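You operate a simulated robot arm through the tools that you are given. There is no shell and no other tool. Be economical: measure what you need, move in short steps, check, and stop when the job is done.

Carry out the task below with a simulated two-armed robot. There is one attempt and no reset: what you move stays moved.

Task
On the top of the white table, fold the yellow wiping cloth in half, so that its two short edges meet.

The check looks at the end state, three seconds after you hand in, the way a careful person would. Anything else that was tipped, shoved, dropped, spilled or broken makes it a failure. Flat cloth is picked up by pressing the open fingertips on it (5 to 10 N) and closing them slowly along it; thin cloth reads only 2 to 8 mm in the jaws.

Robot
Two 7-joint arms with two-finger parallel grippers on one trunk, on a base that drives. Base frame: it is fixed to the floor where the robot stands at the start and does not move with it; the origin is under the middle of the robot, x ahead of it, y to its left, z up. Readings come in mm, rad, newtons and seconds.
The left shoulder is at the start at [70, 163, 970], the right one opposite. With the tool pointing down near the work surface each hand reaches from about 380 to 880 mm from the robot's upright axis, wherever it stands, measured 20 degrees to its own side. Places, roughly: top of the white table [700, -100, 600]. Payload 3.43 kg a hand.
Tool frame (each hand has its own): the origin (TCP) lies between the finger pads and is the grasp point; the fingertips stand 34 mm ahead of it; z points along the fingers, y is the line along which they close. Largest opening 128 mm; finger width 24, thickness 12; the body of the gripper, 48 by 130 mm, starts 96 mm behind the TCP.
Orientation is told as [roll, pitch, yaw] about the base's x, y, z axes, in that order, counted from this pose: with the fingers straight down and closing along the base's y, the tool's x points along the base's -x, its y along +y and its z along -z.

Tools
- The arms move only by the tool apply_moves. It takes "left_plan", "right_plan" or both (then of equal length, played together; a hand with none holds still); each is a list of rows, each a list of 6 numbers: the shift along the tool's x, y, z in units of 200 mm (1.0 is 200 mm), then the turn, a rotation vector about the tool's x, y, z in units of 120 degrees (1.0 is 120 degrees). In form: [[x, y, z, ax, ay, az], ...]. A call has 1 to 8 rows; each row is the pose to reach, as a shift and turn from the pose commanded when the call began, along the tool's axes at that moment. "left_jaw" and "right_jaw" are, for a hand that has rows, the closure, from 0 (fully open) to 1 (shut), set as the call begins (left out, the last holds). A call with a number of a shift or a turn outside -1 to 1 is refused whole. A row lasts 0.2 s, in which the tool goes at most 50 mm and 0.15 rad; a call with a longer step from one row to the next is refused whole, and so is a gripper value outside its range. Where a pose cannot be reached the arm comes as near as it can. A force on the tool above 40 N (or 10 N above the force at the start of the call, whichever is more), or a blocked arm, ends the call early, and 0.2 s more pass. Each finger travels about 153 mm/s and halts on what it meets, pressing with about 20 N; the grip force reading is that of the motor and also rises with nothing between the fingers. The clock runs only during rows and for 0.2 s after the last one: add rows that repeat a pose to give the fingers time. It gives the time, the measured TCP pose, the force on the tool (base axes), the opening and the grip force at its end, in the units of the frame above (readings bear some noise), with the torque about the TCP (base axes, N m) and any sound that the robot's microphone picked up, and new pictures: "views" is both (left out), scene, wrist or none (wrist: the cameras of the hands that moved).
- Cameras (640 x 400 px; columns grow to the right, rows downward): "scene" is now at [125.3, -26.6, 1182.2]; the picture's right is [-0.33, -0.94, 0.00], its down [-0.69, 0.24, -0.69] and it looks along [0.65, -0.23, -0.73] (base axes); focal length 266 px, centre (320, 200). "left" rides on the left gripper at [76, 11, -160] in its tool frame; the picture's right is [-0.15, 0.99, 0.00], its down [-0.88, -0.13, -0.46] and it looks along [-0.45, -0.07, 0.89] (tool axes); focal length 234 px, centre (320, 200). "right" rides on the right gripper at [76, -11, -160] in its tool frame; the picture's right is [0.15, 0.99, 0.00], its down [-0.88, 0.13, -0.46] and it looks along [-0.45, 0.07, 0.89] (tool axes); focal length 234 px, centre (320, 200). There is no depth. A picture from a camera that has moved, and an enlarged one, comes with that camera's place and axes in the base frame and with its lens.
- raise_lower(by): slides the trunk up (or, below 0, down) by that many mm; the arms and the scene camera ride with it, the base frame stays. It gives what a move gives, with no picture.
- drive_base(legs): drives the robot by 1 to 6 legs, each [ahead, left, turn to the left] in mm, mm and rad, along the robot's own axes; the way and the turn of a leg run together, so that a leg with both is an arc; at most 1500 mm and 3.142 rad a leg. The arms and the cameras ride along, it lands a little off, and it stops where it bumps. It gives what a move gives, and a new picture of the scene camera.
- turn_head(pan, tilt): turns the head with the scene camera to pan (to the left, within 1.501 rad either way) and tilt (down, from -0.506 to 1.204), counted from straight ahead of the robot. It gives what a move gives, and a new picture of the scene camera.
- inspect(camera, box): a new picture of the part [left, top, right, bottom] of that camera's present view, enlarged. No time passes.
- job_done(): hands the job in; it is judged then, once.

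Work in short steps. Places have to be worked out from the pictures, the camera data and where the tool is seen: move nearer, look again, correct. Check each grasp and each placing, and mend what went wrong. You have 120 turns and 260 pictures in all, those below and enlarged ones among them. Open the grippers and draw the arms clear of the work before you hand the job in, unless the task says otherwise; then end with one line.

The tools are called after "Emit:" by a JSON object that holds its "op" and its "data". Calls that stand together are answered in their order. apply_moves: Moves the arms, as the interface text tells. Its arguments: {"type":"object","properties":{"left_plan":{"type":"array","items":{"type":"array","items":{"type":"number"}}},"left_jaw":{"type":"number"},"right_plan":{"type":"array","items":{"type":"array","items":{"type":"number"}}},"right_jaw":{"type":"number"},"views":{"type":"string","enum":["both","scene","wrist","none"]}},"required":[]} The other tools are called the same way: raise_lower (by) slides the trunk up or down; drive_base (legs) drives the base; turn_head (pan, tilt) turns the head that bears the scene camera; inspect (camera, box) takes an enlarged picture of a part of a camera's view; job_done () hands the job in.

At the start:

```text
time: 0.0
left_tcp_pos: [685.4, 179.6, 783.1]
left_ee_rot: [0.0, 0.001, -0.001]
left_wrist_force: [-0.1, -0.4, 0.6]
left_wrist_torque: [0.02, -0.01, -0.04]
left_finger_gap: 127.9
left_gripper_force: 0.1
right_tcp_pos: [655.4, -341.4, 812.7]
right_ee_rot: [0.0, 0.001, 0.0]
right_wrist_force: [0.3, -0.5, 0.3]
right_wrist_torque: [0.03, -0.01, -0.03]
right_finger_gap: 128.0
right_gripper_force: 0.1
trunk travel left (down, up): [-450.0, 490.0]
robot x, y, heading: [-2.1, -1.5, 0.002]
head pan, tilt: [-0.335, 0.813]
```

scene: 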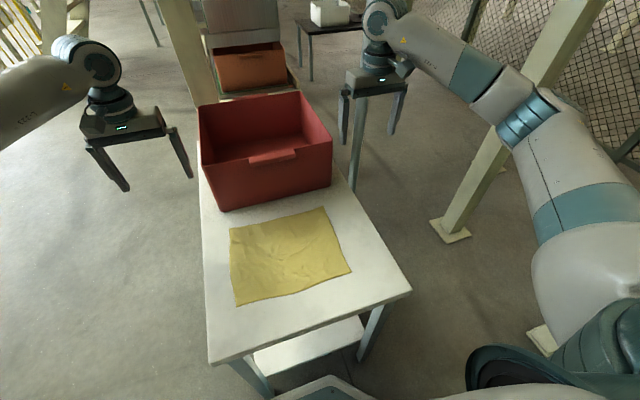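
right: 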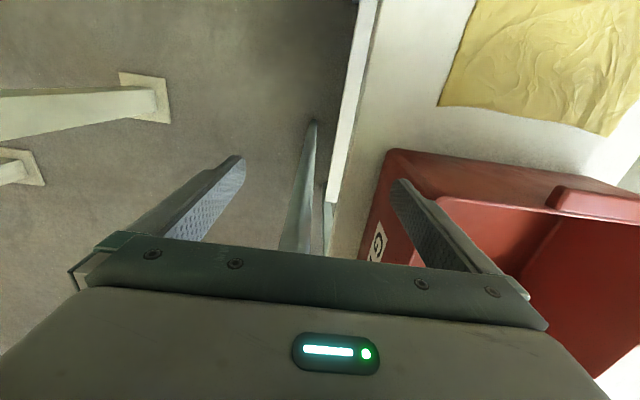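
left: 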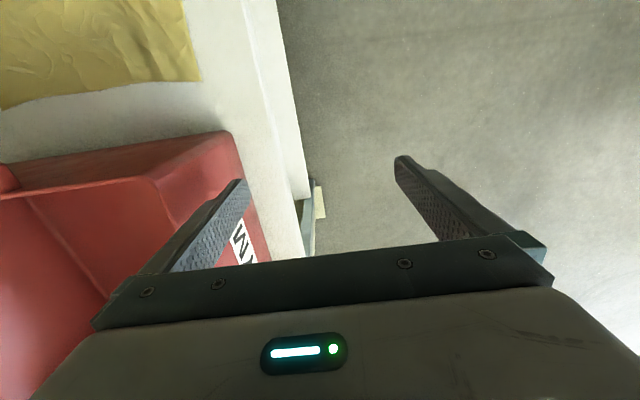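

The cloth appears to span x≈400–620 and y≈-205..60, so its short edges run along x. Folding it with both hands is easiest from the table's left side, facing -y. First I'll look at the floor on that side.

Emit:
{"op": "turn_head", "data": {"pan": 0.9, "tilt": 0.6}}

Emit:
{"op": "raise_lower", "data": {"by": 200}}

```text
time: 1.4
left_tcp_pos: [685.1, 180.2, 783.0]
left_ee_rot: [0.0, 0.0, 0.0]
left_wrist_force: [0.4, -0.2, -0.5]
left_wrist_torque: [-0.02, -0.03, -0.01]
left_finger_gap: 128.0
left_gripper_force: 0.1
right_tcp_pos: [654.6, -341.2, 812.1]
right_ee_rot: [0.0, 0.0, 0.0]
right_wrist_force: [0.1, -0.7, 0.0]
right_wrist_torque: [0.0, 0.03, 0.02]
right_finger_gap: 128.0
right_gripper_force: 0.0
trunk travel left (down, up): [-450.0, 490.0]
robot x, y, heading: [1.9, -1.8, -0.0]
head pan, tilt: [0.901, 0.6]
camera scene: at [104.7, 68.9, 1200.2], right [0.78, -0.62, 0.0], down [-0.35, -0.44, -0.82], along [0.51, 0.65, -0.57], focal length 266 px, centre (320, 200)
```

scene: 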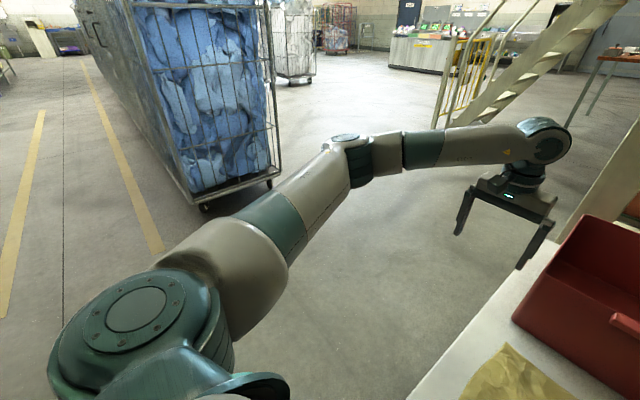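

```text
time: 3.6
left_tcp_pos: [685.6, 179.7, 981.7]
left_ee_rot: [0.0, 0.0, 0.001]
left_wrist_force: [-0.2, -1.2, 0.4]
left_wrist_torque: [0.01, 0.0, 0.01]
left_finger_gap: 128.0
left_gripper_force: 0.0
right_tcp_pos: [654.2, -340.5, 1013.3]
right_ee_rot: [-0.001, 0.0, 0.0]
right_wrist_force: [-1.1, 0.1, -0.6]
right_wrist_torque: [0.0, -0.03, -0.01]
right_finger_gap: 128.3
right_gripper_force: 0.1
trunk travel left (down, up): [-650.0, 290.0]
robot x, y, heading: [0.4, 2.1, -0.002]
head pan, tilt: [0.901, 0.6]
```

The left side is clear: the laundry cart stands about 1.8 m away. I'll strafe left first, then turn right, then strafe along the table with the arms high.

Emit:
{"op": "drive_base", "data": {"legs": [[0, 505, 0], [0, 0, -1.571], [0, 512, 0]]}}

Emit:
{"op": "turn_head", "data": {"pan": 0.0, "tilt": 0.95}}

```text
time: 12.9
left_tcp_pos: [695.8, -176.0, 982.6]
left_ee_rot: [0.001, 0.001, -1.551]
left_wrist_force: [0.2, 0.4, 0.6]
left_wrist_torque: [0.03, 0.02, 0.0]
left_finger_gap: 127.9
left_gripper_force: 0.2
right_tcp_pos: [174.3, -154.7, 1012.1]
right_ee_rot: [0.0, 0.001, -1.552]
right_wrist_force: [0.2, 0.0, 0.2]
right_wrist_torque: [0.02, 0.02, 0.02]
right_finger_gap: 127.9
right_gripper_force: 0.0
trunk travel left (down, up): [-650.0, 290.0]
robot x, y, heading: [502.5, 505.8, -1.553]
head pan, tilt: [0.901, 0.6]
camera scene: at [573.2, 401.9, 1400.2], right [-0.61, -0.8, 0.0], down [-0.45, 0.34, -0.82], along [0.66, -0.5, -0.57], focal length 266 px, centre (320, 200)
```

scene: 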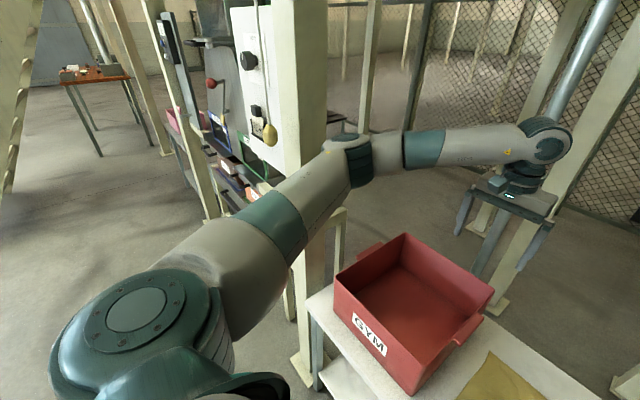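

```text
time: 14.1
left_tcp_pos: [695.0, -176.6, 983.8]
left_ee_rot: [0.001, 0.0, -1.549]
left_wrist_force: [-0.2, -0.1, 0.1]
left_wrist_torque: [0.02, -0.01, -0.02]
left_finger_gap: 127.9
left_gripper_force: 0.1
right_tcp_pos: [174.5, -154.8, 1012.5]
right_ee_rot: [0.0, -0.001, -1.553]
right_wrist_force: [-0.2, -0.3, 0.1]
right_wrist_torque: [-0.01, 0.0, 0.0]
right_finger_gap: 127.8
right_gripper_force: 0.0
trunk travel left (down, up): [-650.0, 290.0]
robot x, y, heading: [503.1, 505.8, -1.552]
head pan, tilt: [0.0, 0.949]
camera scene: at [504.3, 382.7, 1371.8], right [-1.0, -0.02, 0.0], down [-0.02, 0.81, -0.58], along [0.01, -0.58, -0.81], focal length 266 px, centre (320, 200)
```

scene: 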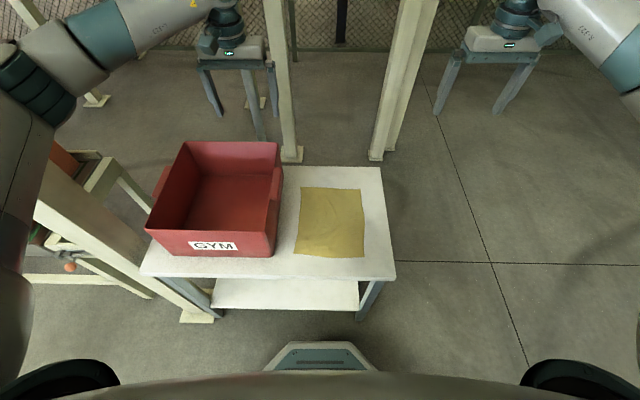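

In position. I'll enlarge the cloth to measure its corners.

Emit:
{"op": "inspect", "data": {"camera": "scene", "box": [260, 160, 420, 260]}}

```text
4.00 times, centred on (340, 210) of scene
camera zoom: at [504.3, 382.7, 1371.8], right [-1.0, -0.02, 0.0], down [-0.02, 0.81, -0.58], along [0.01, -0.58, -0.81], focal length 1065 px, centre (240, 160)
```

zoom: 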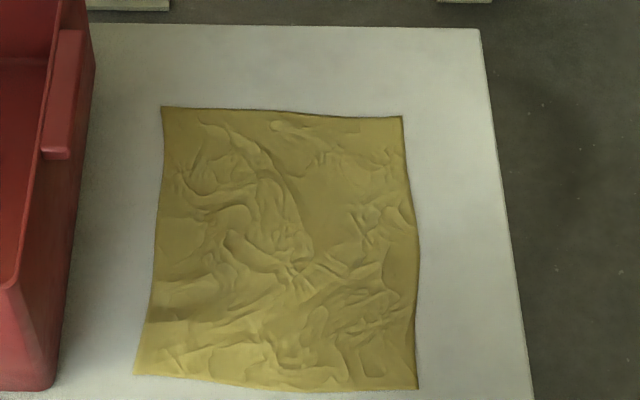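

The near corners are about (593, 38) on the bin side and (371, 45) on the other side. I'll bring both hands above them, staying high.

Emit:
{"op": "apply_moves", "data": {"left_plan": [[0.167, -0.113, 0, 0, 0, 0], [0.333, -0.227, 0, 0, 0, 0], [0.5, -0.34, 0, 0, 0, 0], [0.667, -0.453, 0, 0, 0, 0], [0.833, -0.567, 0, 0, 0, 0], [1.0, -0.68, 0, 0, 0, 0]], "right_plan": [[0.148, 0.167, 0.025, 0, 0, 0], [0.297, 0.333, 0.05, 0, 0, 0], [0.446, 0.5, 0.075, 0, 0, 0], [0.595, 0.667, 0.1, 0, 0, 0], [0.743, 0.833, 0.125, 0, 0, 0], [0.89, 1.0, 0.15, 0, 0, 0]], "left_jaw": 0.65, "right_jaw": 0.65, "views": "none"}}

Emit:
{"op": "raise_lower", "data": {"by": -150}}

Emit:
{"op": "apply_moves", "data": {"left_plan": [[0, 0, 0.2, 0, 0, 0], [0, 0, 0.4, 0, 0, 0]], "right_plan": [[0, 0.09, 0.2, 0, 0, 0], [0, 0.18, 0.4, 0, 0, 0]]}}

```text
time: 15.5
left_tcp_pos: [556.7, 20.5, 983.8]
left_ee_rot: [0.001, 0.001, -1.551]
left_wrist_force: [-0.4, 0.0, -0.8]
left_wrist_torque: [-0.04, -0.01, -0.01]
left_finger_gap: 44.7
left_gripper_force: 0.0
right_tcp_pos: [371.8, 29.6, 983.8]
right_ee_rot: [0.0, 0.0, -1.551]
right_wrist_force: [0.5, 0.5, -0.4]
right_wrist_torque: [-0.01, 0.04, -0.02]
right_finger_gap: 44.6
right_gripper_force: 0.2
trunk travel left (down, up): [-650.0, 290.0]
robot x, y, heading: [502.5, 505.7, -1.547]
head pan, tilt: [0.0, 0.949]
```

```text
time: 17.2
left_tcp_pos: [555.2, 19.6, 833.3]
left_ee_rot: [0.0, 0.0, -1.549]
left_wrist_force: [0.3, 0.3, 0.5]
left_wrist_torque: [0.0, 0.02, -0.01]
left_finger_gap: 44.6
left_gripper_force: 0.0
right_tcp_pos: [371.6, 27.6, 834.6]
right_ee_rot: [-0.001, 0.0, -1.552]
right_wrist_force: [0.0, -0.7, 0.0]
right_wrist_torque: [-0.01, 0.0, -0.02]
right_finger_gap: 44.6
right_gripper_force: 0.1
trunk travel left (down, up): [-500.0, 440.0]
robot x, y, heading: [500.2, 508.2, -1.551]
head pan, tilt: [0.0, 0.949]
```

```text
time: 17.8
left_tcp_pos: [554.7, 17.6, 753.1]
left_ee_rot: [0.0, -0.001, -1.552]
left_wrist_force: [1.0, 0.1, -0.2]
left_wrist_torque: [0.0, -0.01, 0.0]
left_finger_gap: 44.7
left_gripper_force: 0.1
right_tcp_pos: [406.8, 28.0, 752.8]
right_ee_rot: [0.0, 0.001, -1.552]
right_wrist_force: [0.9, 0.2, 0.4]
right_wrist_torque: [0.01, -0.01, 0.01]
right_finger_gap: 44.7
right_gripper_force: 0.0
trunk travel left (down, up): [-500.0, 440.0]
robot x, y, heading: [499.2, 503.1, -1.552]
head pan, tilt: [0.0, 0.949]
camera scene: at [504.5, 382.3, 1221.9], right [-1.0, -0.02, 0.0], down [-0.02, 0.81, -0.58], along [0.01, -0.58, -0.81], focal length 266 px, centre (320, 200)
camera right: at [395.0, 103.2, 913.0], right [0.99, 0.17, 0.0], down [0.15, -0.88, 0.45], along [0.08, -0.45, -0.89], focal length 234 px, centre (320, 200)
camera left: at [566.6, 93.8, 913.6], right [0.99, -0.13, 0.0], down [-0.11, -0.88, 0.46], along [-0.06, -0.45, -0.89], focal length 234 px, centre (320, 200)
```

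scene: 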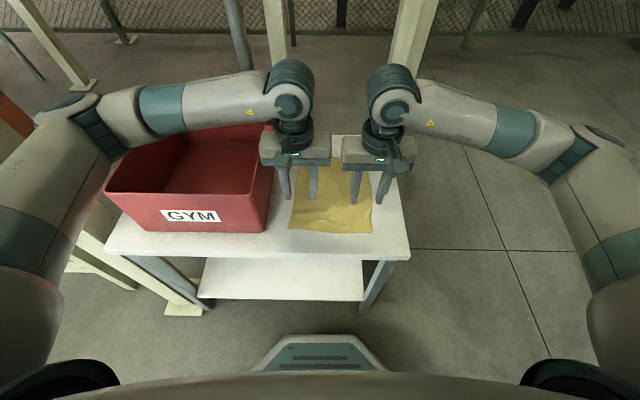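
right: 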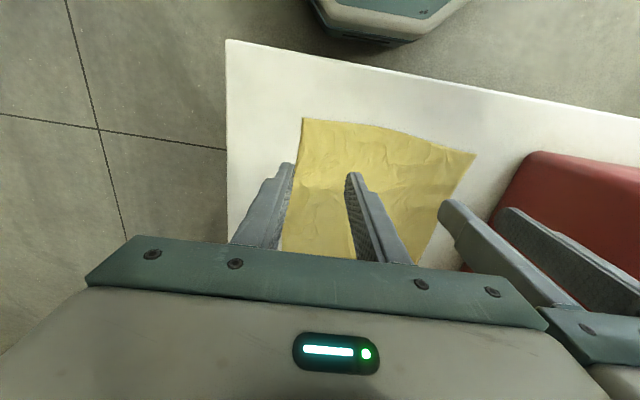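
left: 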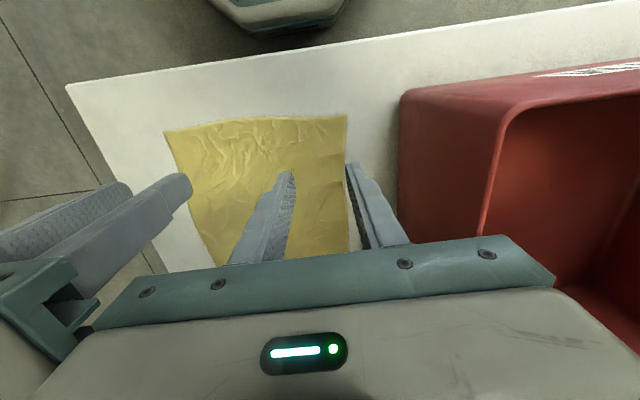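

The wrist cameras refine the near corners to about (596, 51) and (378, 57). I'll shift toward them and descend to about 20 mm above the table.

Emit:
{"op": "apply_moves", "data": {"left_plan": [[0.05, 0.01, 0.2, 0, 0, 0], [0.1, 0.02, 0.4, 0, 0, 0], [0.1, 0.02, 0.49, 0, 0, 0]], "right_plan": [[0.04, 0.02, 0.2, 0, 0, 0], [0.08, 0.03, 0.4, 0, 0, 0], [0.08, 0.03, 0.49, 0, 0, 0]], "views": "wrist"}}

```text
time: 18.5
left_tcp_pos: [558.7, 38.0, 674.7]
left_ee_rot: [-0.005, -0.008, -1.552]
left_wrist_force: [0.7, 3.2, 14.7]
left_wrist_torque: [0.19, -0.34, 0.04]
left_finger_gap: 45.1
left_gripper_force: 0.2
right_tcp_pos: [412.2, 43.8, 674.8]
right_ee_rot: [0.004, -0.011, -1.551]
right_wrist_force: [0.2, 3.8, 17.8]
right_wrist_torque: [0.28, 0.39, -0.04]
right_finger_gap: 44.8
right_gripper_force: 0.3
trunk travel left (down, up): [-500.0, 440.0]
robot x, y, heading: [503.0, 509.3, -1.549]
head pan, tilt: [0.0, 0.949]
stopped in row 3 (right hand): the force on the tool passed its limit at 54 N (the readings are from after the stop); the commanded pose is now the measured one
camera right: at [399.4, 120.3, 834.5], right [0.99, 0.17, 0.0], down [0.15, -0.87, 0.47], along [0.08, -0.46, -0.89], focal length 234 px, centre (320, 200)
camera left: at [569.8, 115.3, 835.0], right [0.99, -0.13, 0.0], down [-0.11, -0.88, 0.46], along [-0.06, -0.46, -0.89], focal length 234 px, centre (320, 200)
```

right: 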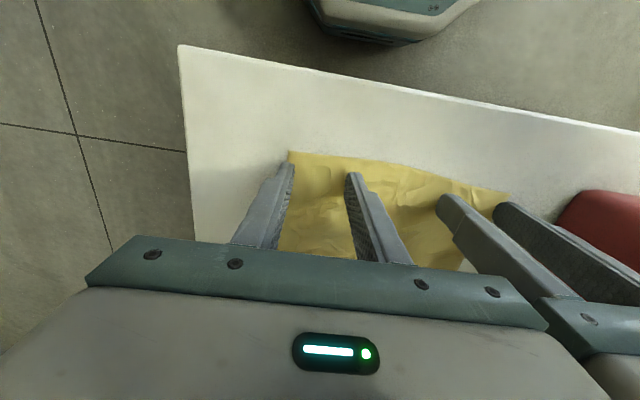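
left: 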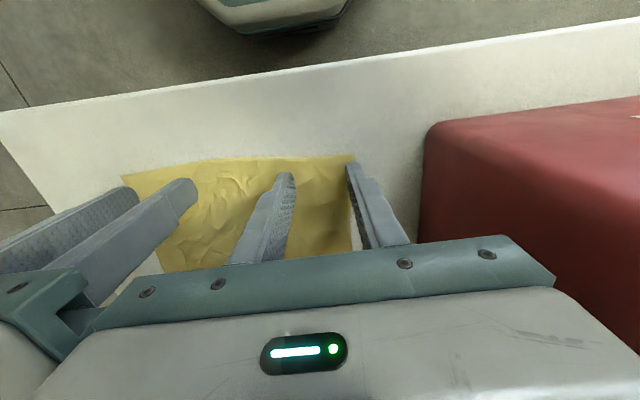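

Contact came at TCP z≈675, so the table top is at about 640. I'll lift slightly, move the fingers a little inward so both lie on the cloth, then press lightly.

Emit:
{"op": "apply_moves", "data": {"left_plan": [[0, 0, -0.05, 0, 0, 0], [0, -0.025, -0.05, 0, 0, 0], [0, -0.025, -0.02, 0, 0, 0], [0, -0.025, -0.012, 0, 0, 0]], "right_plan": [[0, 0, -0.05, 0, 0, 0], [0, 0.04, -0.05, 0, 0, 0], [0, 0.04, -0.02, 0, 0, 0], [0, 0.04, -0.012, 0, 0, 0]], "views": "none"}}

```text
time: 19.5
left_tcp_pos: [553.8, 35.8, 676.0]
left_ee_rot: [-0.004, -0.005, -1.552]
left_wrist_force: [-1.0, 0.0, 1.0]
left_wrist_torque: [0.03, 0.0, -0.04]
left_finger_gap: 44.6
left_gripper_force: 0.1
right_tcp_pos: [419.8, 42.6, 676.5]
right_ee_rot: [0.003, -0.008, -1.55]
right_wrist_force: [-0.6, -1.3, 3.6]
right_wrist_torque: [-0.01, 0.11, 0.0]
right_finger_gap: 45.0
right_gripper_force: 0.4
trunk travel left (down, up): [-500.0, 440.0]
robot x, y, heading: [500.5, 506.6, -1.551]
head pan, tilt: [0.0, 0.949]
```

Nearly touching now. I'll press down 1–2 mm more.

Emit:
{"op": "apply_moves", "data": {"left_plan": [[0.005, 0, 0.009, 0, 0, 0], [0.005, 0, 0.009, 0, 0, 0]], "right_plan": [[0, 0, 0.006, 0, 0, 0], [0, 0, 0.006, 0, 0, 0]], "views": "none"}}

```text
time: 20.1
left_tcp_pos: [554.6, 39.1, 675.1]
left_ee_rot: [-0.003, -0.009, -1.553]
left_wrist_force: [0.3, -1.0, 10.1]
left_wrist_torque: [-0.03, -0.18, -0.06]
left_finger_gap: 44.9
left_gripper_force: 0.1
right_tcp_pos: [419.5, 42.4, 675.2]
right_ee_rot: [0.002, -0.006, -1.549]
right_wrist_force: [-1.0, 0.5, 13.5]
right_wrist_torque: [0.09, 0.39, 0.01]
right_finger_gap: 44.9
right_gripper_force: 0.0
trunk travel left (down, up): [-500.0, 440.0]
robot x, y, heading: [501.9, 503.5, -1.555]
head pan, tilt: [0.0, 0.949]
```

The pressing force is good (10 N and 13 N). I'll close in small steps.

Emit:
{"op": "apply_moves", "data": {"left_plan": [[0, 0, 0, 0, 0, 0]], "right_plan": [[0, 0, -0.002, 0, 0, 0]], "left_jaw": 0.72, "right_jaw": 0.72, "views": "none"}}

Emit:
{"op": "apply_moves", "data": {"left_plan": [[0, 0, 0, 0, 0, 0]], "right_plan": [[0, 0, 0, 0, 0, 0]], "left_jaw": 0.79, "right_jaw": 0.79, "views": "wrist"}}

```text
time: 20.5
left_tcp_pos: [553.2, 39.2, 675.9]
left_ee_rot: [-0.004, -0.006, -1.551]
left_wrist_force: [-1.0, 0.7, 16.4]
left_wrist_torque: [0.11, -0.18, 0.0]
left_finger_gap: 34.3
left_gripper_force: 0.2
right_tcp_pos: [420.1, 42.8, 675.8]
right_ee_rot: [0.006, -0.009, -1.55]
right_wrist_force: [0.2, -1.3, 8.8]
right_wrist_torque: [0.06, 0.14, 0.01]
right_finger_gap: 34.7
right_gripper_force: 0.0
trunk travel left (down, up): [-500.0, 440.0]
robot x, y, heading: [503.5, 503.9, -1.547]
head pan, tilt: [0.0, 0.949]
```

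```text
time: 20.9
left_tcp_pos: [553.1, 39.8, 675.7]
left_ee_rot: [-0.003, -0.007, -1.553]
left_wrist_force: [-1.7, 0.6, 20.0]
left_wrist_torque: [0.14, -0.08, 0.06]
left_finger_gap: 25.1
left_gripper_force: 0.1
right_tcp_pos: [419.2, 43.1, 675.3]
right_ee_rot: [0.004, -0.009, -1.549]
right_wrist_force: [0.4, 0.2, 8.8]
right_wrist_torque: [0.05, 0.06, 0.0]
right_finger_gap: 25.7
right_gripper_force: 0.1
trunk travel left (down, up): [-500.0, 440.0]
robot x, y, heading: [501.5, 509.1, -1.547]
head pan, tilt: [0.0, 0.949]
camera right: at [407.2, 120.5, 834.7], right [0.99, 0.17, 0.0], down [0.15, -0.87, 0.46], along [0.08, -0.46, -0.89], focal length 234 px, centre (320, 200)
camera left: at [565.1, 116.8, 835.0], right [0.99, -0.13, 0.0], down [-0.11, -0.88, 0.46], along [-0.06, -0.46, -0.89], focal length 234 px, centre (320, 200)
```

right: 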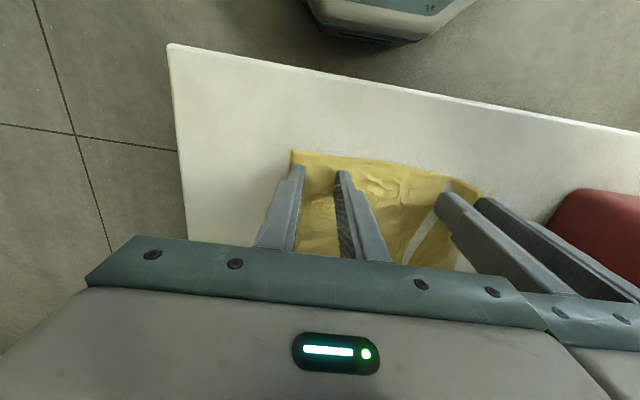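
left: 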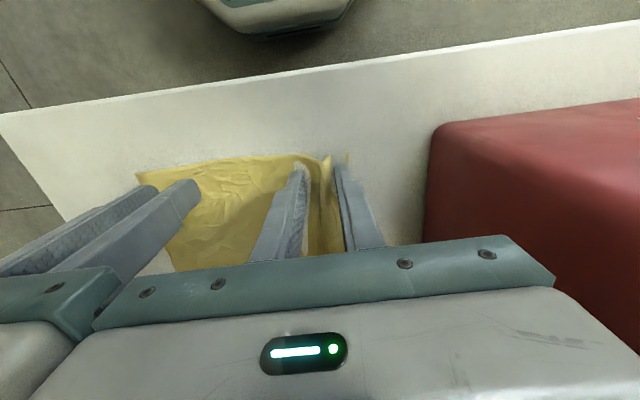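

A ridge is forming on the left, and the right is weaker. I'll add a little press on the right and keep closing.

Emit:
{"op": "apply_moves", "data": {"left_plan": [[0, 0, -0.002, 0, 0, 0]], "right_plan": [[0, 0, 0.004, 0, 0, 0]], "left_jaw": 0.86, "right_jaw": 0.86, "views": "none"}}

Emit:
{"op": "apply_moves", "data": {"left_plan": [[0, 0, 0, 0, 0, 0]], "right_plan": [[0, 0, 0, 0, 0, 0]], "left_jaw": 0.93, "right_jaw": 0.93, "views": "wrist"}}

```text
time: 21.3
left_tcp_pos: [554.7, 40.8, 676.3]
left_ee_rot: [-0.003, -0.005, -1.551]
left_wrist_force: [-0.4, -2.4, 12.0]
left_wrist_torque: [0.05, 0.0, -0.02]
left_finger_gap: 17.2
left_gripper_force: 0.1
right_tcp_pos: [419.7, 42.5, 675.0]
right_ee_rot: [0.004, -0.006, -1.551]
right_wrist_force: [1.4, 0.9, 15.8]
right_wrist_torque: [0.21, 0.12, 0.0]
right_finger_gap: 16.5
right_gripper_force: 0.0
trunk travel left (down, up): [-500.0, 440.0]
robot x, y, heading: [502.1, 509.4, -1.551]
head pan, tilt: [0.0, 0.949]
```

```text
time: 21.7
left_tcp_pos: [554.3, 40.1, 674.3]
left_ee_rot: [-0.002, -0.008, -1.551]
left_wrist_force: [-0.1, 0.4, 10.6]
left_wrist_torque: [0.07, 0.01, -0.02]
left_finger_gap: 8.3
left_gripper_force: 0.0
right_tcp_pos: [420.1, 42.0, 675.1]
right_ee_rot: [0.003, -0.011, -1.55]
right_wrist_force: [-0.3, 0.1, 17.7]
right_wrist_torque: [0.18, 0.04, 0.02]
right_finger_gap: 7.6
right_gripper_force: 0.0
trunk travel left (down, up): [-500.0, 440.0]
robot x, y, heading: [499.9, 507.5, -1.55]
head pan, tilt: [0.0, 0.949]
camera right: at [407.1, 120.4, 834.5], right [0.99, 0.17, 0.0], down [0.15, -0.87, 0.46], along [0.08, -0.46, -0.89], focal length 234 px, centre (320, 200)
camera left: at [565.5, 117.5, 835.1], right [0.99, -0.13, 0.0], down [-0.11, -0.88, 0.46], along [-0.06, -0.46, -0.89], focal length 234 px, centre (320, 200)
```

right: 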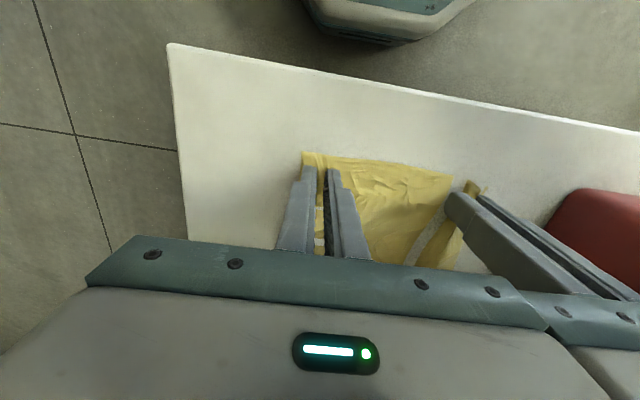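
left: 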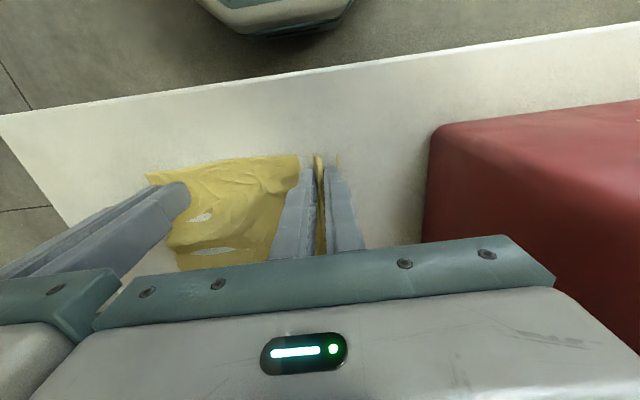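

I'll close fully and hold so the grip settles.

Emit:
{"op": "apply_moves", "data": {"left_plan": [[0, 0, 0, 0, 0, 0], [0, 0, 0, 0, 0, 0]], "right_plan": [[0, 0, 0, 0, 0, 0], [0, 0, 0, 0, 0, 0]], "left_jaw": 1.0, "right_jaw": 1.0, "views": "none"}}

Emit:
{"op": "apply_moves", "data": {"left_plan": [[0, 0, -0.05, 0, 0, 0], [0, 0, -0.15, 0, 0, 0], [0, 0, -0.25, 0, 0, 0], [0, 0, -0.25, 0, 0, 0]], "right_plan": [[0, 0, -0.05, 0, 0, 0], [0, 0, -0.15, 0, 0, 0], [0, 0, -0.25, 0, 0, 0], [0, 0, -0.25, 0, 0, 0]], "views": "both"}}

```text
time: 22.3
left_tcp_pos: [554.8, 40.2, 675.8]
left_ee_rot: [-0.003, -0.007, -1.552]
left_wrist_force: [0.8, -0.3, 7.2]
left_wrist_torque: [0.11, -0.02, -0.03]
left_finger_gap: 2.2
left_gripper_force: 20.0
right_tcp_pos: [420.6, 42.8, 674.9]
right_ee_rot: [0.003, -0.011, -1.552]
right_wrist_force: [-2.7, -0.2, 23.1]
right_wrist_torque: [0.16, 0.14, 0.01]
right_finger_gap: 0.1
right_gripper_force: 20.0
trunk travel left (down, up): [-500.0, 440.0]
robot x, y, heading: [504.9, 507.1, -1.551]
head pan, tilt: [0.0, 0.949]
```

```text
time: 23.3
left_tcp_pos: [554.7, 38.5, 722.9]
left_ee_rot: [-0.005, -0.005, -1.552]
left_wrist_force: [0.4, 0.2, 0.4]
left_wrist_torque: [0.03, -0.02, -0.01]
left_finger_gap: 2.1
left_gripper_force: 20.3
right_tcp_pos: [418.5, 41.4, 723.8]
right_ee_rot: [0.004, -0.007, -1.551]
right_wrist_force: [0.3, 0.3, -0.6]
right_wrist_torque: [0.0, -0.02, 0.02]
right_finger_gap: 0.0
right_gripper_force: 19.9
trunk travel left (down, up): [-500.0, 440.0]
robot x, y, heading: [501.2, 506.4, -1.549]
head pan, tilt: [0.0, 0.949]
camera scene: at [504.2, 382.4, 1221.7], right [-1.0, -0.02, 0.0], down [-0.02, 0.81, -0.58], along [0.01, -0.58, -0.81], focal length 266 px, centre (320, 200)
camera right: at [405.9, 118.5, 883.9], right [0.99, 0.17, 0.0], down [0.15, -0.87, 0.46], along [0.08, -0.46, -0.89], focal length 234 px, centre (320, 200)
camera left: at [566.1, 115.5, 882.3], right [0.99, -0.13, 0.0], down [-0.11, -0.88, 0.46], along [-0.06, -0.46, -0.89], focal length 234 px, centre (320, 200)
```

scene: 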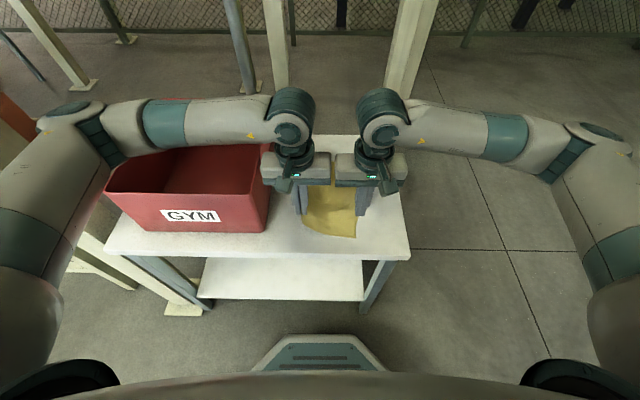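
right: 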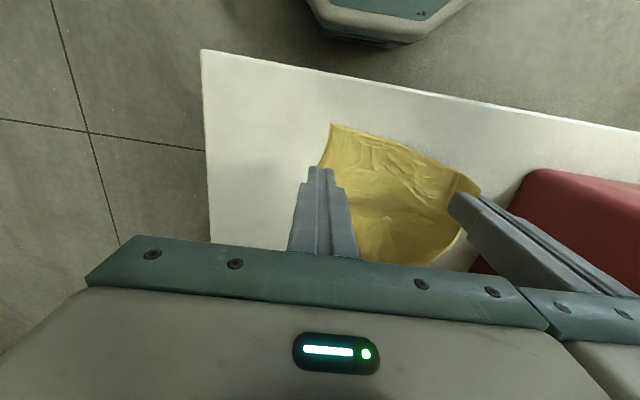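
left: 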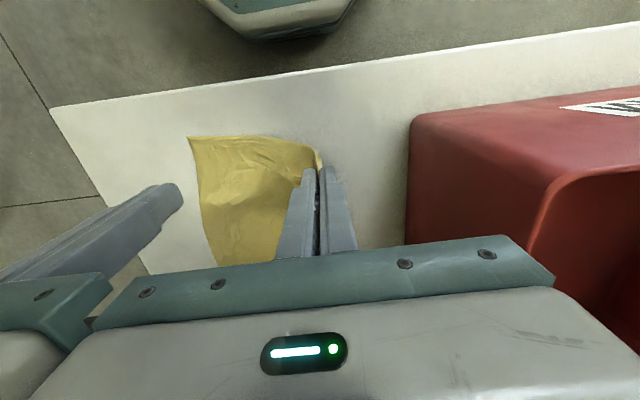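

The left grip holds cloth (2.1 mm) but the right missed. I'll lower the left hand nearly to the table while still gripping, and open the right and move it clear for a look.

Emit:
{"op": "apply_moves", "data": {"left_plan": [[0, 0.0, 0.1, 0, 0, 0], [0, 0.0, 0.2, 0, 0, 0], [0, 0, 0.2, 0, 0, 0]], "right_plan": [[0, -0.1, 0, 0, 0, 0], [0, -0.2, 0, 0, 0, 0], [0, -0.3, 0, 0, 0, 0]], "right_jaw": 0.65, "views": "both"}}

```text
time: 24.1
left_tcp_pos: [553.6, 39.4, 683.2]
left_ee_rot: [-0.002, -0.006, -1.553]
left_wrist_force: [0.3, -0.7, 3.4]
left_wrist_torque: [0.07, -0.02, -0.04]
left_finger_gap: 2.1
left_gripper_force: 20.4
right_tcp_pos: [359.4, 42.8, 722.5]
right_ee_rot: [0.005, -0.006, -1.551]
right_wrist_force: [-0.2, -0.1, -1.1]
right_wrist_torque: [-0.01, -0.03, 0.0]
right_finger_gap: 44.6
right_gripper_force: 0.1
trunk travel left (down, up): [-500.0, 440.0]
robot x, y, heading: [505.2, 507.0, -1.551]
head pan, tilt: [0.0, 0.949]
camera scene: at [503.5, 382.8, 1221.8], right [-1.0, -0.02, 0.0], down [-0.02, 0.81, -0.58], along [0.01, -0.58, -0.81], focal length 266 px, centre (320, 200)
camera right: at [346.2, 119.8, 883.3], right [0.99, 0.17, 0.0], down [0.15, -0.87, 0.46], along [0.08, -0.46, -0.89], focal length 234 px, centre (320, 200)
camera left: at [565.5, 116.5, 843.3], right [0.99, -0.13, 0.0], down [-0.11, -0.88, 0.46], along [-0.06, -0.46, -0.89], focal length 234 px, centre (320, 200)
```

scene: 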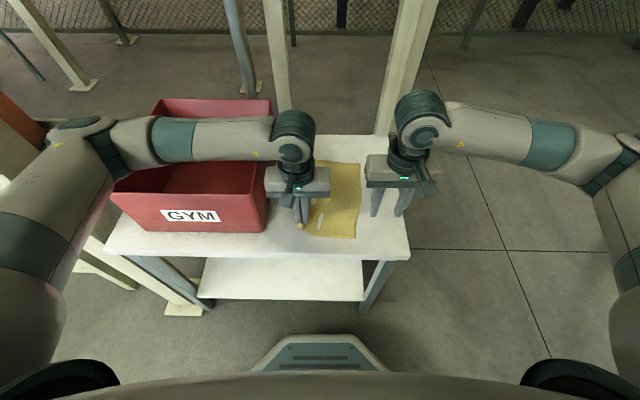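
right: 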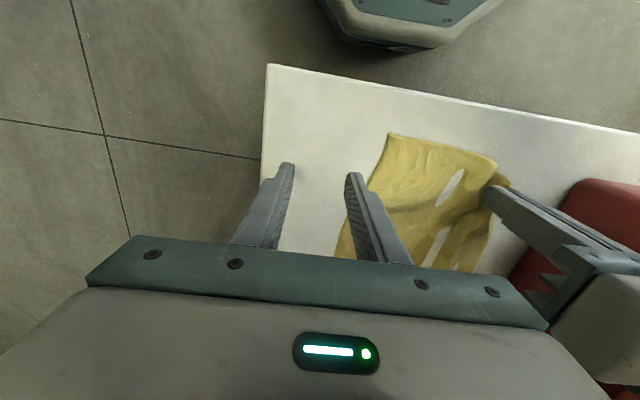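
left: 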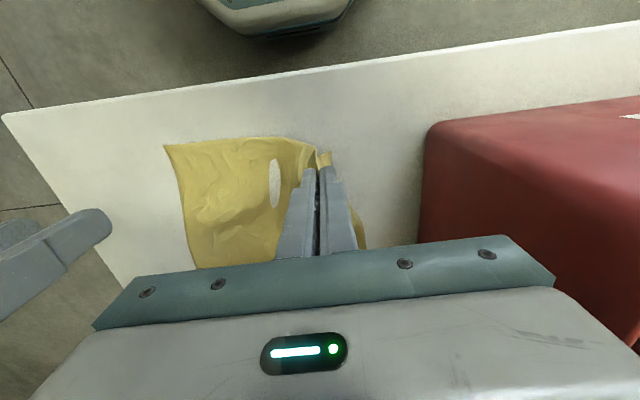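

The right corner is now at about (424, 82), bunched inward, and it is too close to the left hand for regrasping. I'll open the right hand wide, press its inner finger on the cloth and drag outward to flatten it.

Emit:
{"op": "apply_moves", "data": {"right_plan": [[0.03, 0.1, 0, 0, 0, 0], [0.05, 0.205, 0.05, 0, 0, 0], [0.05, 0.205, 0.15, 0, 0, 0], [0.05, 0.205, 0.22, 0, 0, 0], [0.05, 0.205, 0.235, 0, 0, 0]], "right_jaw": 0.0, "views": "wrist"}}

```text
time: 25.3
left_tcp_pos: [554.5, 39.5, 684.3]
left_ee_rot: [-0.004, -0.006, -1.552]
left_wrist_force: [0.6, 0.6, 3.5]
left_wrist_torque: [0.12, -0.04, -0.01]
left_finger_gap: 2.0
left_gripper_force: 19.6
right_tcp_pos: [400.1, 51.5, 675.3]
right_ee_rot: [0.003, -0.008, -1.549]
right_wrist_force: [0.5, 0.0, -0.1]
right_wrist_torque: [-0.02, 0.05, -0.01]
right_finger_gap: 128.1
right_gripper_force: 0.1
trunk travel left (down, up): [-500.0, 440.0]
robot x, y, heading: [501.1, 505.4, -1.546]
head pan, tilt: [0.0, 0.949]
camera right: at [387.7, 129.5, 835.5], right [0.99, 0.17, 0.0], down [0.15, -0.87, 0.46], along [0.08, -0.46, -0.89], focal length 234 px, centre (320, 200)
```

right: 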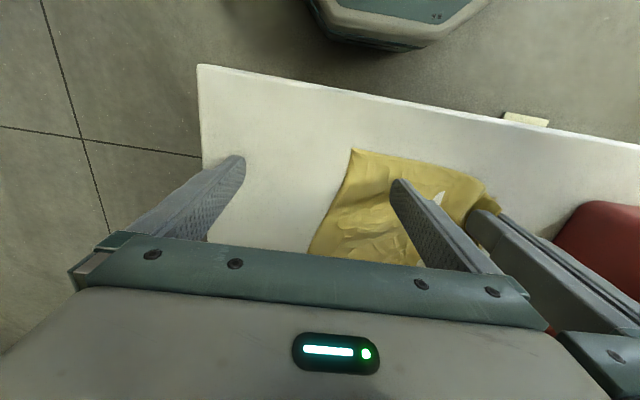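

The inner finger is over the cloth. I'll press and drag outward by about 40 mm.

Emit:
{"op": "apply_moves", "data": {"right_plan": [[0, 0, 0.008, 0, 0, 0], [0, -0.05, 0.01, 0, 0, 0], [0, -0.1, 0.01, 0, 0, 0], [0, -0.15, 0.01, 0, 0, 0], [0, -0.2, 0.01, 0, 0, 0]], "views": "wrist"}}

```text
time: 26.5
left_tcp_pos: [554.4, 39.9, 682.8]
left_ee_rot: [-0.004, -0.006, -1.551]
left_wrist_force: [-4.6, 0.5, 0.1]
left_wrist_torque: [0.0, 0.11, 0.0]
left_finger_gap: 2.3
left_gripper_force: 19.7
right_tcp_pos: [361.1, 51.6, 674.3]
right_ee_rot: [0.005, -0.008, -1.549]
right_wrist_force: [4.3, -0.8, 7.7]
right_wrist_torque: [0.01, -0.63, -0.11]
right_finger_gap: 128.3
right_gripper_force: 0.0
trunk travel left (down, up): [-500.0, 440.0]
robot x, y, heading: [499.7, 504.3, -1.547]
head pan, tilt: [0.0, 0.949]
camera right: at [347.7, 128.8, 834.3], right [0.99, 0.17, 0.0], down [0.15, -0.87, 0.46], along [0.08, -0.46, -0.89], focal length 234 px, centre (320, 200)
```

right: 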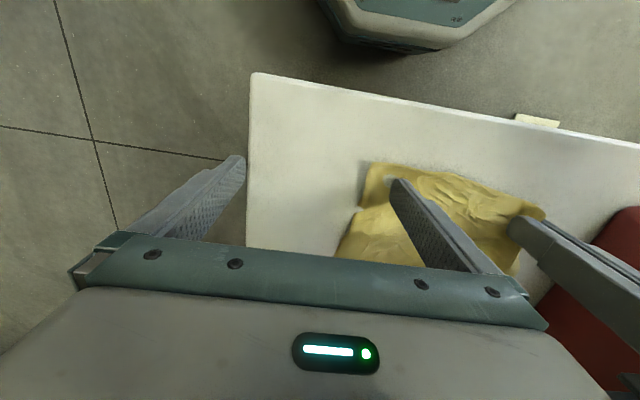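

The cloth pulled taut nicely. The right corner is now near (398, 69). To avoid a body clash I'll lift the right hand and turn it 90° so it closes along y, which makes it slim toward the left hand.

Emit:
{"op": "apply_moves", "data": {"right_plan": [[0, 0, -0.15, 0, 0, 0], [0, 0, -0.25, 0, 0, -0.07], [0, 0, -0.25, 0, 0, -0.14], [0, 0, -0.25, 0, 0, -0.21], [0, 0, -0.25, 0, 0, -0.28], [0, 0, -0.25, 0, 0, -0.35], [0, 0, -0.25, 0, 0, -0.42], [0, 0, -0.25, 0, 0, -0.49]], "right_jaw": 0.65, "views": "none"}}

Emit:
{"op": "apply_moves", "data": {"right_plan": [[0, 0, 0, 0, 0, -0.065], [0, 0, 0, 0, 0, -0.13], [0, 0, 0, 0, 0, -0.195], [0, 0, 0, 0, 0, -0.25]], "views": "both"}}

```text
time: 28.3
left_tcp_pos: [555.9, 39.4, 683.6]
left_ee_rot: [-0.004, -0.005, -1.553]
left_wrist_force: [0.6, -0.4, 0.5]
left_wrist_torque: [0.02, -0.02, 0.02]
left_finger_gap: 2.0
left_gripper_force: 20.3
right_tcp_pos: [360.6, 50.9, 724.8]
right_ee_rot: [-0.006, -0.007, -0.523]
right_wrist_force: [-0.1, 0.2, -0.5]
right_wrist_torque: [0.0, 0.0, 0.0]
right_finger_gap: 44.8
right_gripper_force: 0.1
trunk travel left (down, up): [-500.0, 440.0]
robot x, y, heading: [498.4, 507.2, -1.554]
head pan, tilt: [0.0, 0.949]
```

```text
time: 29.3
left_tcp_pos: [555.2, 40.2, 682.7]
left_ee_rot: [-0.003, -0.005, -1.551]
left_wrist_force: [-0.6, -0.7, 0.2]
left_wrist_torque: [-0.01, -0.04, 0.0]
left_finger_gap: 2.0
left_gripper_force: 19.6
right_tcp_pos: [376.1, 56.6, 724.0]
right_ee_rot: [-0.003, -0.017, -0.054]
right_wrist_force: [-0.2, 0.3, -0.6]
right_wrist_torque: [-0.01, 0.01, -0.03]
right_finger_gap: 44.7
right_gripper_force: 0.1
right hand out of reach, approached as far as the arm can: row 4
trunk travel left (down, up): [-500.0, 440.0]
robot x, y, heading: [500.3, 501.7, -1.547]
head pan, tilt: [0.0, 0.949]
camera scene: at [504.4, 383.1, 1221.7], right [-1.0, -0.02, 0.0], down [-0.02, 0.81, -0.58], along [0.01, -0.58, -0.81], focal length 266 px, centre (320, 200)
camera right: at [298.0, 50.1, 882.0], right [-0.09, 1.0, 0.0], down [0.88, 0.08, 0.47], along [0.47, 0.04, -0.88], focal length 234 px, centre (320, 200)
```

scene: 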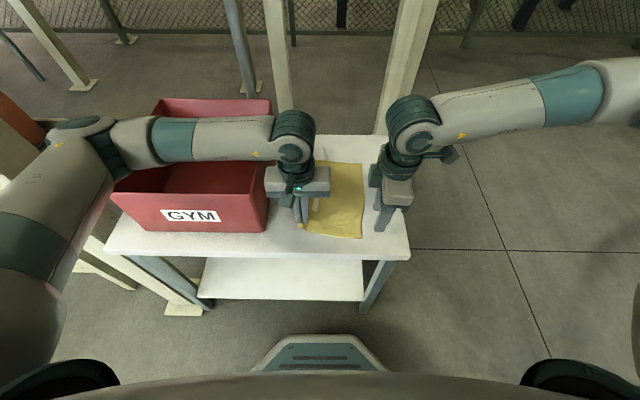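
right: 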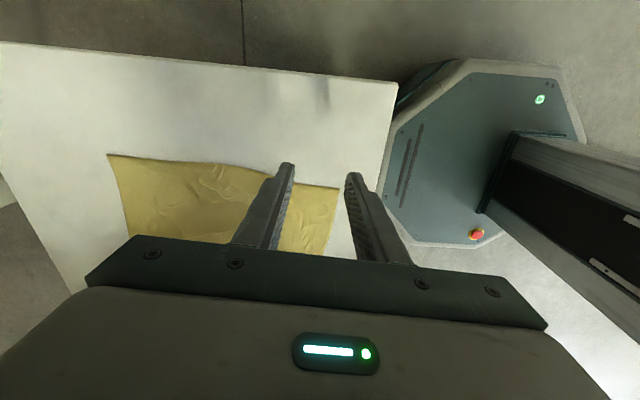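

The right hand is turned and the corner is at about (408, 80). I'll move over it, staying at height, and check.

Emit:
{"op": "apply_moves", "data": {"right_plan": [[-0.1, -0.02, 0.0, 0, 0, 0], [-0.2, -0.05, 0.05, 0, 0, 0], [-0.235, -0.05, 0.12, 0, 0, 0]], "views": "wrist"}}

```text
time: 30.1
left_tcp_pos: [555.0, 39.5, 683.0]
left_ee_rot: [-0.003, -0.007, -1.551]
left_wrist_force: [-0.4, -0.2, -0.2]
left_wrist_torque: [0.01, -0.02, 0.01]
left_finger_gap: 2.1
left_gripper_force: 20.1
right_tcp_pos: [423.3, 44.2, 700.5]
right_ee_rot: [0.0, -0.016, -0.057]
right_wrist_force: [-1.0, 0.4, 0.4]
right_wrist_torque: [0.01, 0.0, 0.02]
right_finger_gap: 44.8
right_gripper_force: 0.1
trunk travel left (down, up): [-500.0, 440.0]
robot x, y, heading: [502.8, 510.3, -1.559]
head pan, tilt: [0.0, 0.949]
camera right: at [345.6, 38.2, 858.8], right [-0.09, 1.0, 0.0], down [0.88, 0.08, 0.47], along [0.47, 0.04, -0.88], focal length 234 px, centre (320, 200)
```

right: 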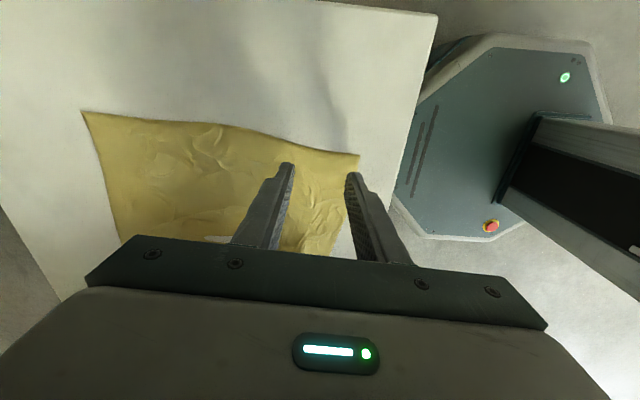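

The corner is confirmed near (409, 81). I'll shift 5 mm inward and go down to contact.

Emit:
{"op": "apply_moves", "data": {"right_plan": [[0, -0.03, 0.06, 0, 0, 0], [0, -0.03, 0.115, 0, 0, 0], [0, -0.03, 0.128, 0, 0, 0], [0, -0.03, 0.128, 0, 0, 0]], "views": "none"}}

```text
time: 31.1
left_tcp_pos: [554.2, 41.2, 684.1]
left_ee_rot: [-0.003, -0.008, -1.551]
left_wrist_force: [0.2, -0.1, 0.1]
left_wrist_torque: [0.0, 0.0, 0.02]
left_finger_gap: 2.4
left_gripper_force: 20.0
right_tcp_pos: [422.4, 37.5, 675.2]
right_ee_rot: [-0.004, -0.018, -0.056]
right_wrist_force: [-4.7, -0.4, 26.8]
right_wrist_torque: [0.58, 0.37, 0.13]
right_finger_gap: 44.3
right_gripper_force: 0.0
trunk travel left (down, up): [-500.0, 440.0]
robot x, y, heading: [502.0, 507.3, -1.548]
head pan, tilt: [0.0, 0.949]
```

27 N is a bit much. I'll ease off about 1 mm and close slowly.

Emit:
{"op": "apply_moves", "data": {"right_plan": [[0, 0, -0.006, 0, 0, 0]], "right_jaw": 0.7, "views": "none"}}

Emit:
{"op": "apply_moves", "data": {"right_plan": [[0, 0, 0, 0, 0, 0]], "right_jaw": 0.77, "views": "wrist"}}

```text
time: 31.5
left_tcp_pos: [554.2, 38.9, 684.8]
left_ee_rot: [-0.003, -0.007, -1.552]
left_wrist_force: [0.2, 0.9, 0.2]
left_wrist_torque: [-0.03, 0.0, 0.0]
left_finger_gap: 2.5
left_gripper_force: 19.8
right_tcp_pos: [424.0, 37.5, 675.8]
right_ee_rot: [-0.003, -0.017, -0.056]
right_wrist_force: [2.3, -1.8, 18.6]
right_wrist_torque: [0.18, 0.11, -0.02]
right_finger_gap: 36.5
right_gripper_force: 0.1
trunk travel left (down, up): [-500.0, 440.0]
robot x, y, heading: [499.9, 507.8, -1.547]
head pan, tilt: [0.0, 0.949]
```

```text
time: 31.9
left_tcp_pos: [556.1, 40.4, 683.6]
left_ee_rot: [-0.005, -0.007, -1.552]
left_wrist_force: [-0.3, 0.6, -0.6]
left_wrist_torque: [0.0, 0.02, -0.01]
left_finger_gap: 2.2
left_gripper_force: 20.3
right_tcp_pos: [422.3, 38.3, 674.9]
right_ee_rot: [-0.003, -0.016, -0.057]
right_wrist_force: [1.4, -0.5, 19.3]
right_wrist_torque: [0.13, 0.13, -0.03]
right_finger_gap: 27.8
right_gripper_force: 0.0
trunk travel left (down, up): [-500.0, 440.0]
robot x, y, heading: [498.1, 505.4, -1.547]
head pan, tilt: [0.0, 0.949]
camera right: at [344.7, 32.3, 834.2], right [-0.09, 1.0, 0.0], down [0.88, 0.08, 0.47], along [0.47, 0.04, -0.88], focal length 234 px, centre (320, 200)
```

right: 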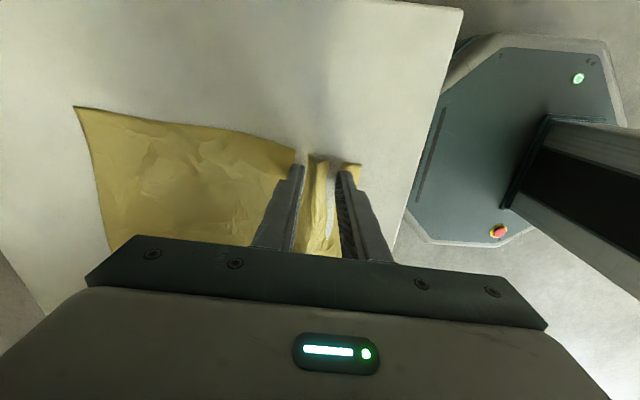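

A ridge is forming between the fingers. I'll continue closing.

Emit:
{"op": "apply_moves", "data": {"right_plan": [[0, 0, 0, 0, 0, 0]], "right_jaw": 0.84, "views": "none"}}

Emit:
{"op": "apply_moves", "data": {"right_plan": [[0, 0, 0, 0, 0, 0]], "right_jaw": 0.91, "views": "none"}}

Emit:
{"op": "apply_moves", "data": {"right_plan": [[0, 0, 0, 0, 0, 0], [0, 0, 0, 0, 0, 0]], "right_jaw": 1.0, "views": "wrist"}}

```text
time: 32.3
left_tcp_pos: [555.6, 39.3, 683.6]
left_ee_rot: [-0.004, -0.007, -1.553]
left_wrist_force: [0.3, -0.5, -1.0]
left_wrist_torque: [-0.01, -0.04, 0.0]
left_finger_gap: 2.1
left_gripper_force: 20.1
right_tcp_pos: [422.2, 37.8, 674.8]
right_ee_rot: [-0.002, -0.015, -0.055]
right_wrist_force: [0.8, -1.5, 18.7]
right_wrist_torque: [0.09, 0.14, 0.02]
right_finger_gap: 18.5
right_gripper_force: 0.2
trunk travel left (down, up): [-500.0, 440.0]
robot x, y, heading: [504.3, 502.0, -1.553]
head pan, tilt: [0.0, 0.949]
```

```text
time: 32.7
left_tcp_pos: [555.4, 40.7, 683.1]
left_ee_rot: [-0.003, -0.006, -1.552]
left_wrist_force: [0.3, -0.2, -0.5]
left_wrist_torque: [0.0, 0.01, 0.0]
left_finger_gap: 2.0
left_gripper_force: 20.0
right_tcp_pos: [423.1, 39.4, 674.6]
right_ee_rot: [-0.002, -0.016, -0.056]
right_wrist_force: [0.0, 0.2, 18.4]
right_wrist_torque: [0.07, 0.17, -0.01]
right_finger_gap: 9.6
right_gripper_force: 0.1
trunk travel left (down, up): [-500.0, 440.0]
robot x, y, heading: [502.5, 509.9, -1.551]
head pan, tilt: [0.0, 0.949]
```

```text
time: 33.3
left_tcp_pos: [555.2, 40.7, 684.9]
left_ee_rot: [-0.005, -0.006, -1.552]
left_wrist_force: [1.0, -0.1, 0.5]
left_wrist_torque: [-0.01, 0.01, 0.02]
left_finger_gap: 2.3
left_gripper_force: 19.6
right_tcp_pos: [421.7, 38.7, 674.8]
right_ee_rot: [-0.002, -0.016, -0.057]
right_wrist_force: [0.3, -3.3, 17.4]
right_wrist_torque: [-0.03, 0.2, 0.03]
right_finger_gap: 2.0
right_gripper_force: 19.9
trunk travel left (down, up): [-500.0, 440.0]
robot x, y, heading: [505.4, 504.1, -1.55]
head pan, tilt: [0.0, 0.949]
camera right: at [344.3, 32.0, 834.2], right [-0.09, 1.0, 0.0], down [0.88, 0.08, 0.47], along [0.47, 0.04, -0.88], focal length 234 px, centre (320, 200)
```

right: 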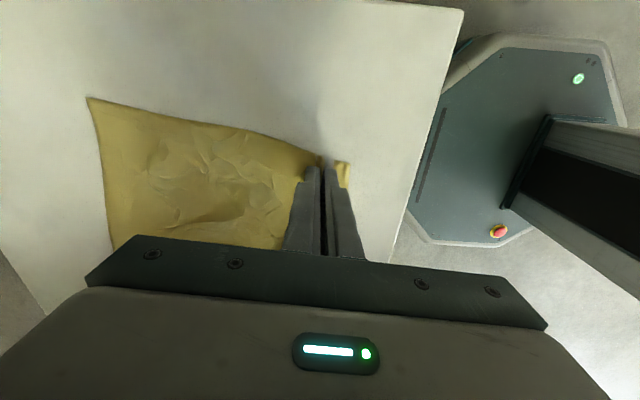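

Both hands now read about 2 mm of cloth. I'll lift both together by about 60 mm and look.

Emit:
{"op": "apply_moves", "data": {"left_plan": [[0, 0, -0.05, 0, 0, 0], [0, 0, -0.15, 0, 0, 0], [0, 0, -0.3, 0, 0, 0], [0, 0, -0.3, 0, 0, 0]], "right_plan": [[0, 0, -0.08, 0, 0, 0], [0, 0, -0.19, 0, 0, 0], [0.02, 0, -0.34, 0, 0, 0], [0.04, 0, -0.34, 0, 0, 0]], "views": "both"}}

```text
time: 34.3
left_tcp_pos: [555.0, 40.6, 744.0]
left_ee_rot: [-0.004, -0.005, -1.55]
left_wrist_force: [-5.0, 0.5, 0.8]
left_wrist_torque: [0.05, 0.17, -0.07]
left_finger_gap: 2.4
left_gripper_force: 20.0
right_tcp_pos: [412.8, 38.5, 742.9]
right_ee_rot: [-0.001, -0.017, -0.055]
right_wrist_force: [5.2, -0.8, -0.9]
right_wrist_torque: [0.04, -0.13, 0.01]
right_finger_gap: 2.3
right_gripper_force: 20.1
trunk travel left (down, up): [-500.0, 440.0]
robot x, y, heading: [503.7, 506.9, -1.553]
head pan, tilt: [0.0, 0.949]
camera scene: at [504.3, 382.4, 1221.7], right [-1.0, -0.02, 0.0], down [-0.02, 0.81, -0.58], along [0.01, -0.58, -0.81], focal length 266 px, centre (320, 200)
camera right: at [334.6, 31.7, 902.3], right [-0.09, 1.0, 0.0], down [0.88, 0.08, 0.47], along [0.47, 0.04, -0.88], focal length 234 px, centre (320, 200)
camera left: at [566.7, 116.9, 903.3], right [0.99, -0.13, 0.0], down [-0.11, -0.88, 0.46], along [-0.06, -0.46, -0.89], focal length 234 px, centre (320, 200)
```

scene: 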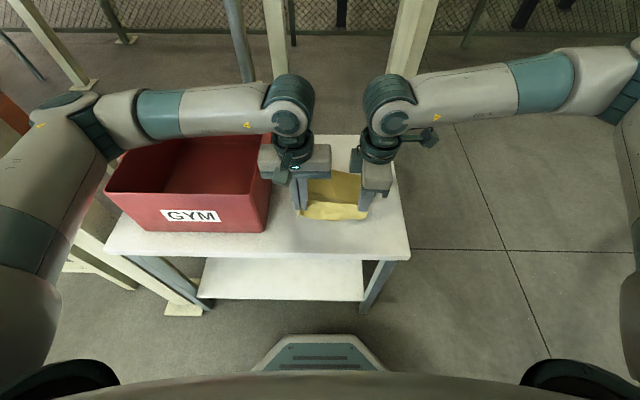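
right: 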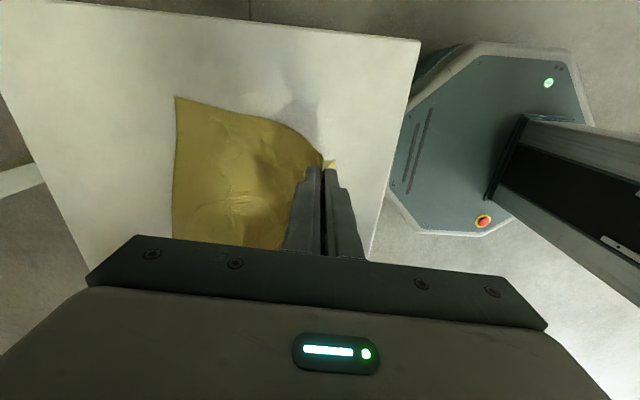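
left: 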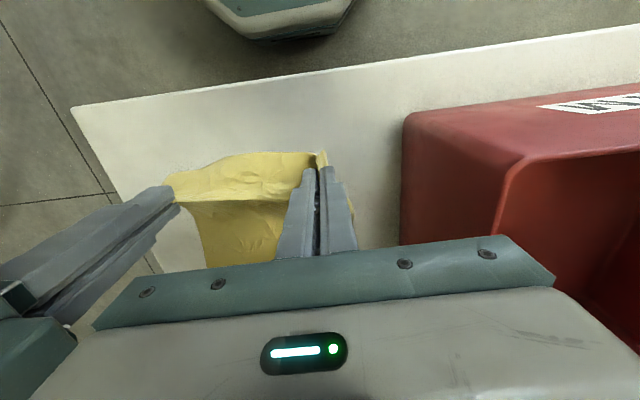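

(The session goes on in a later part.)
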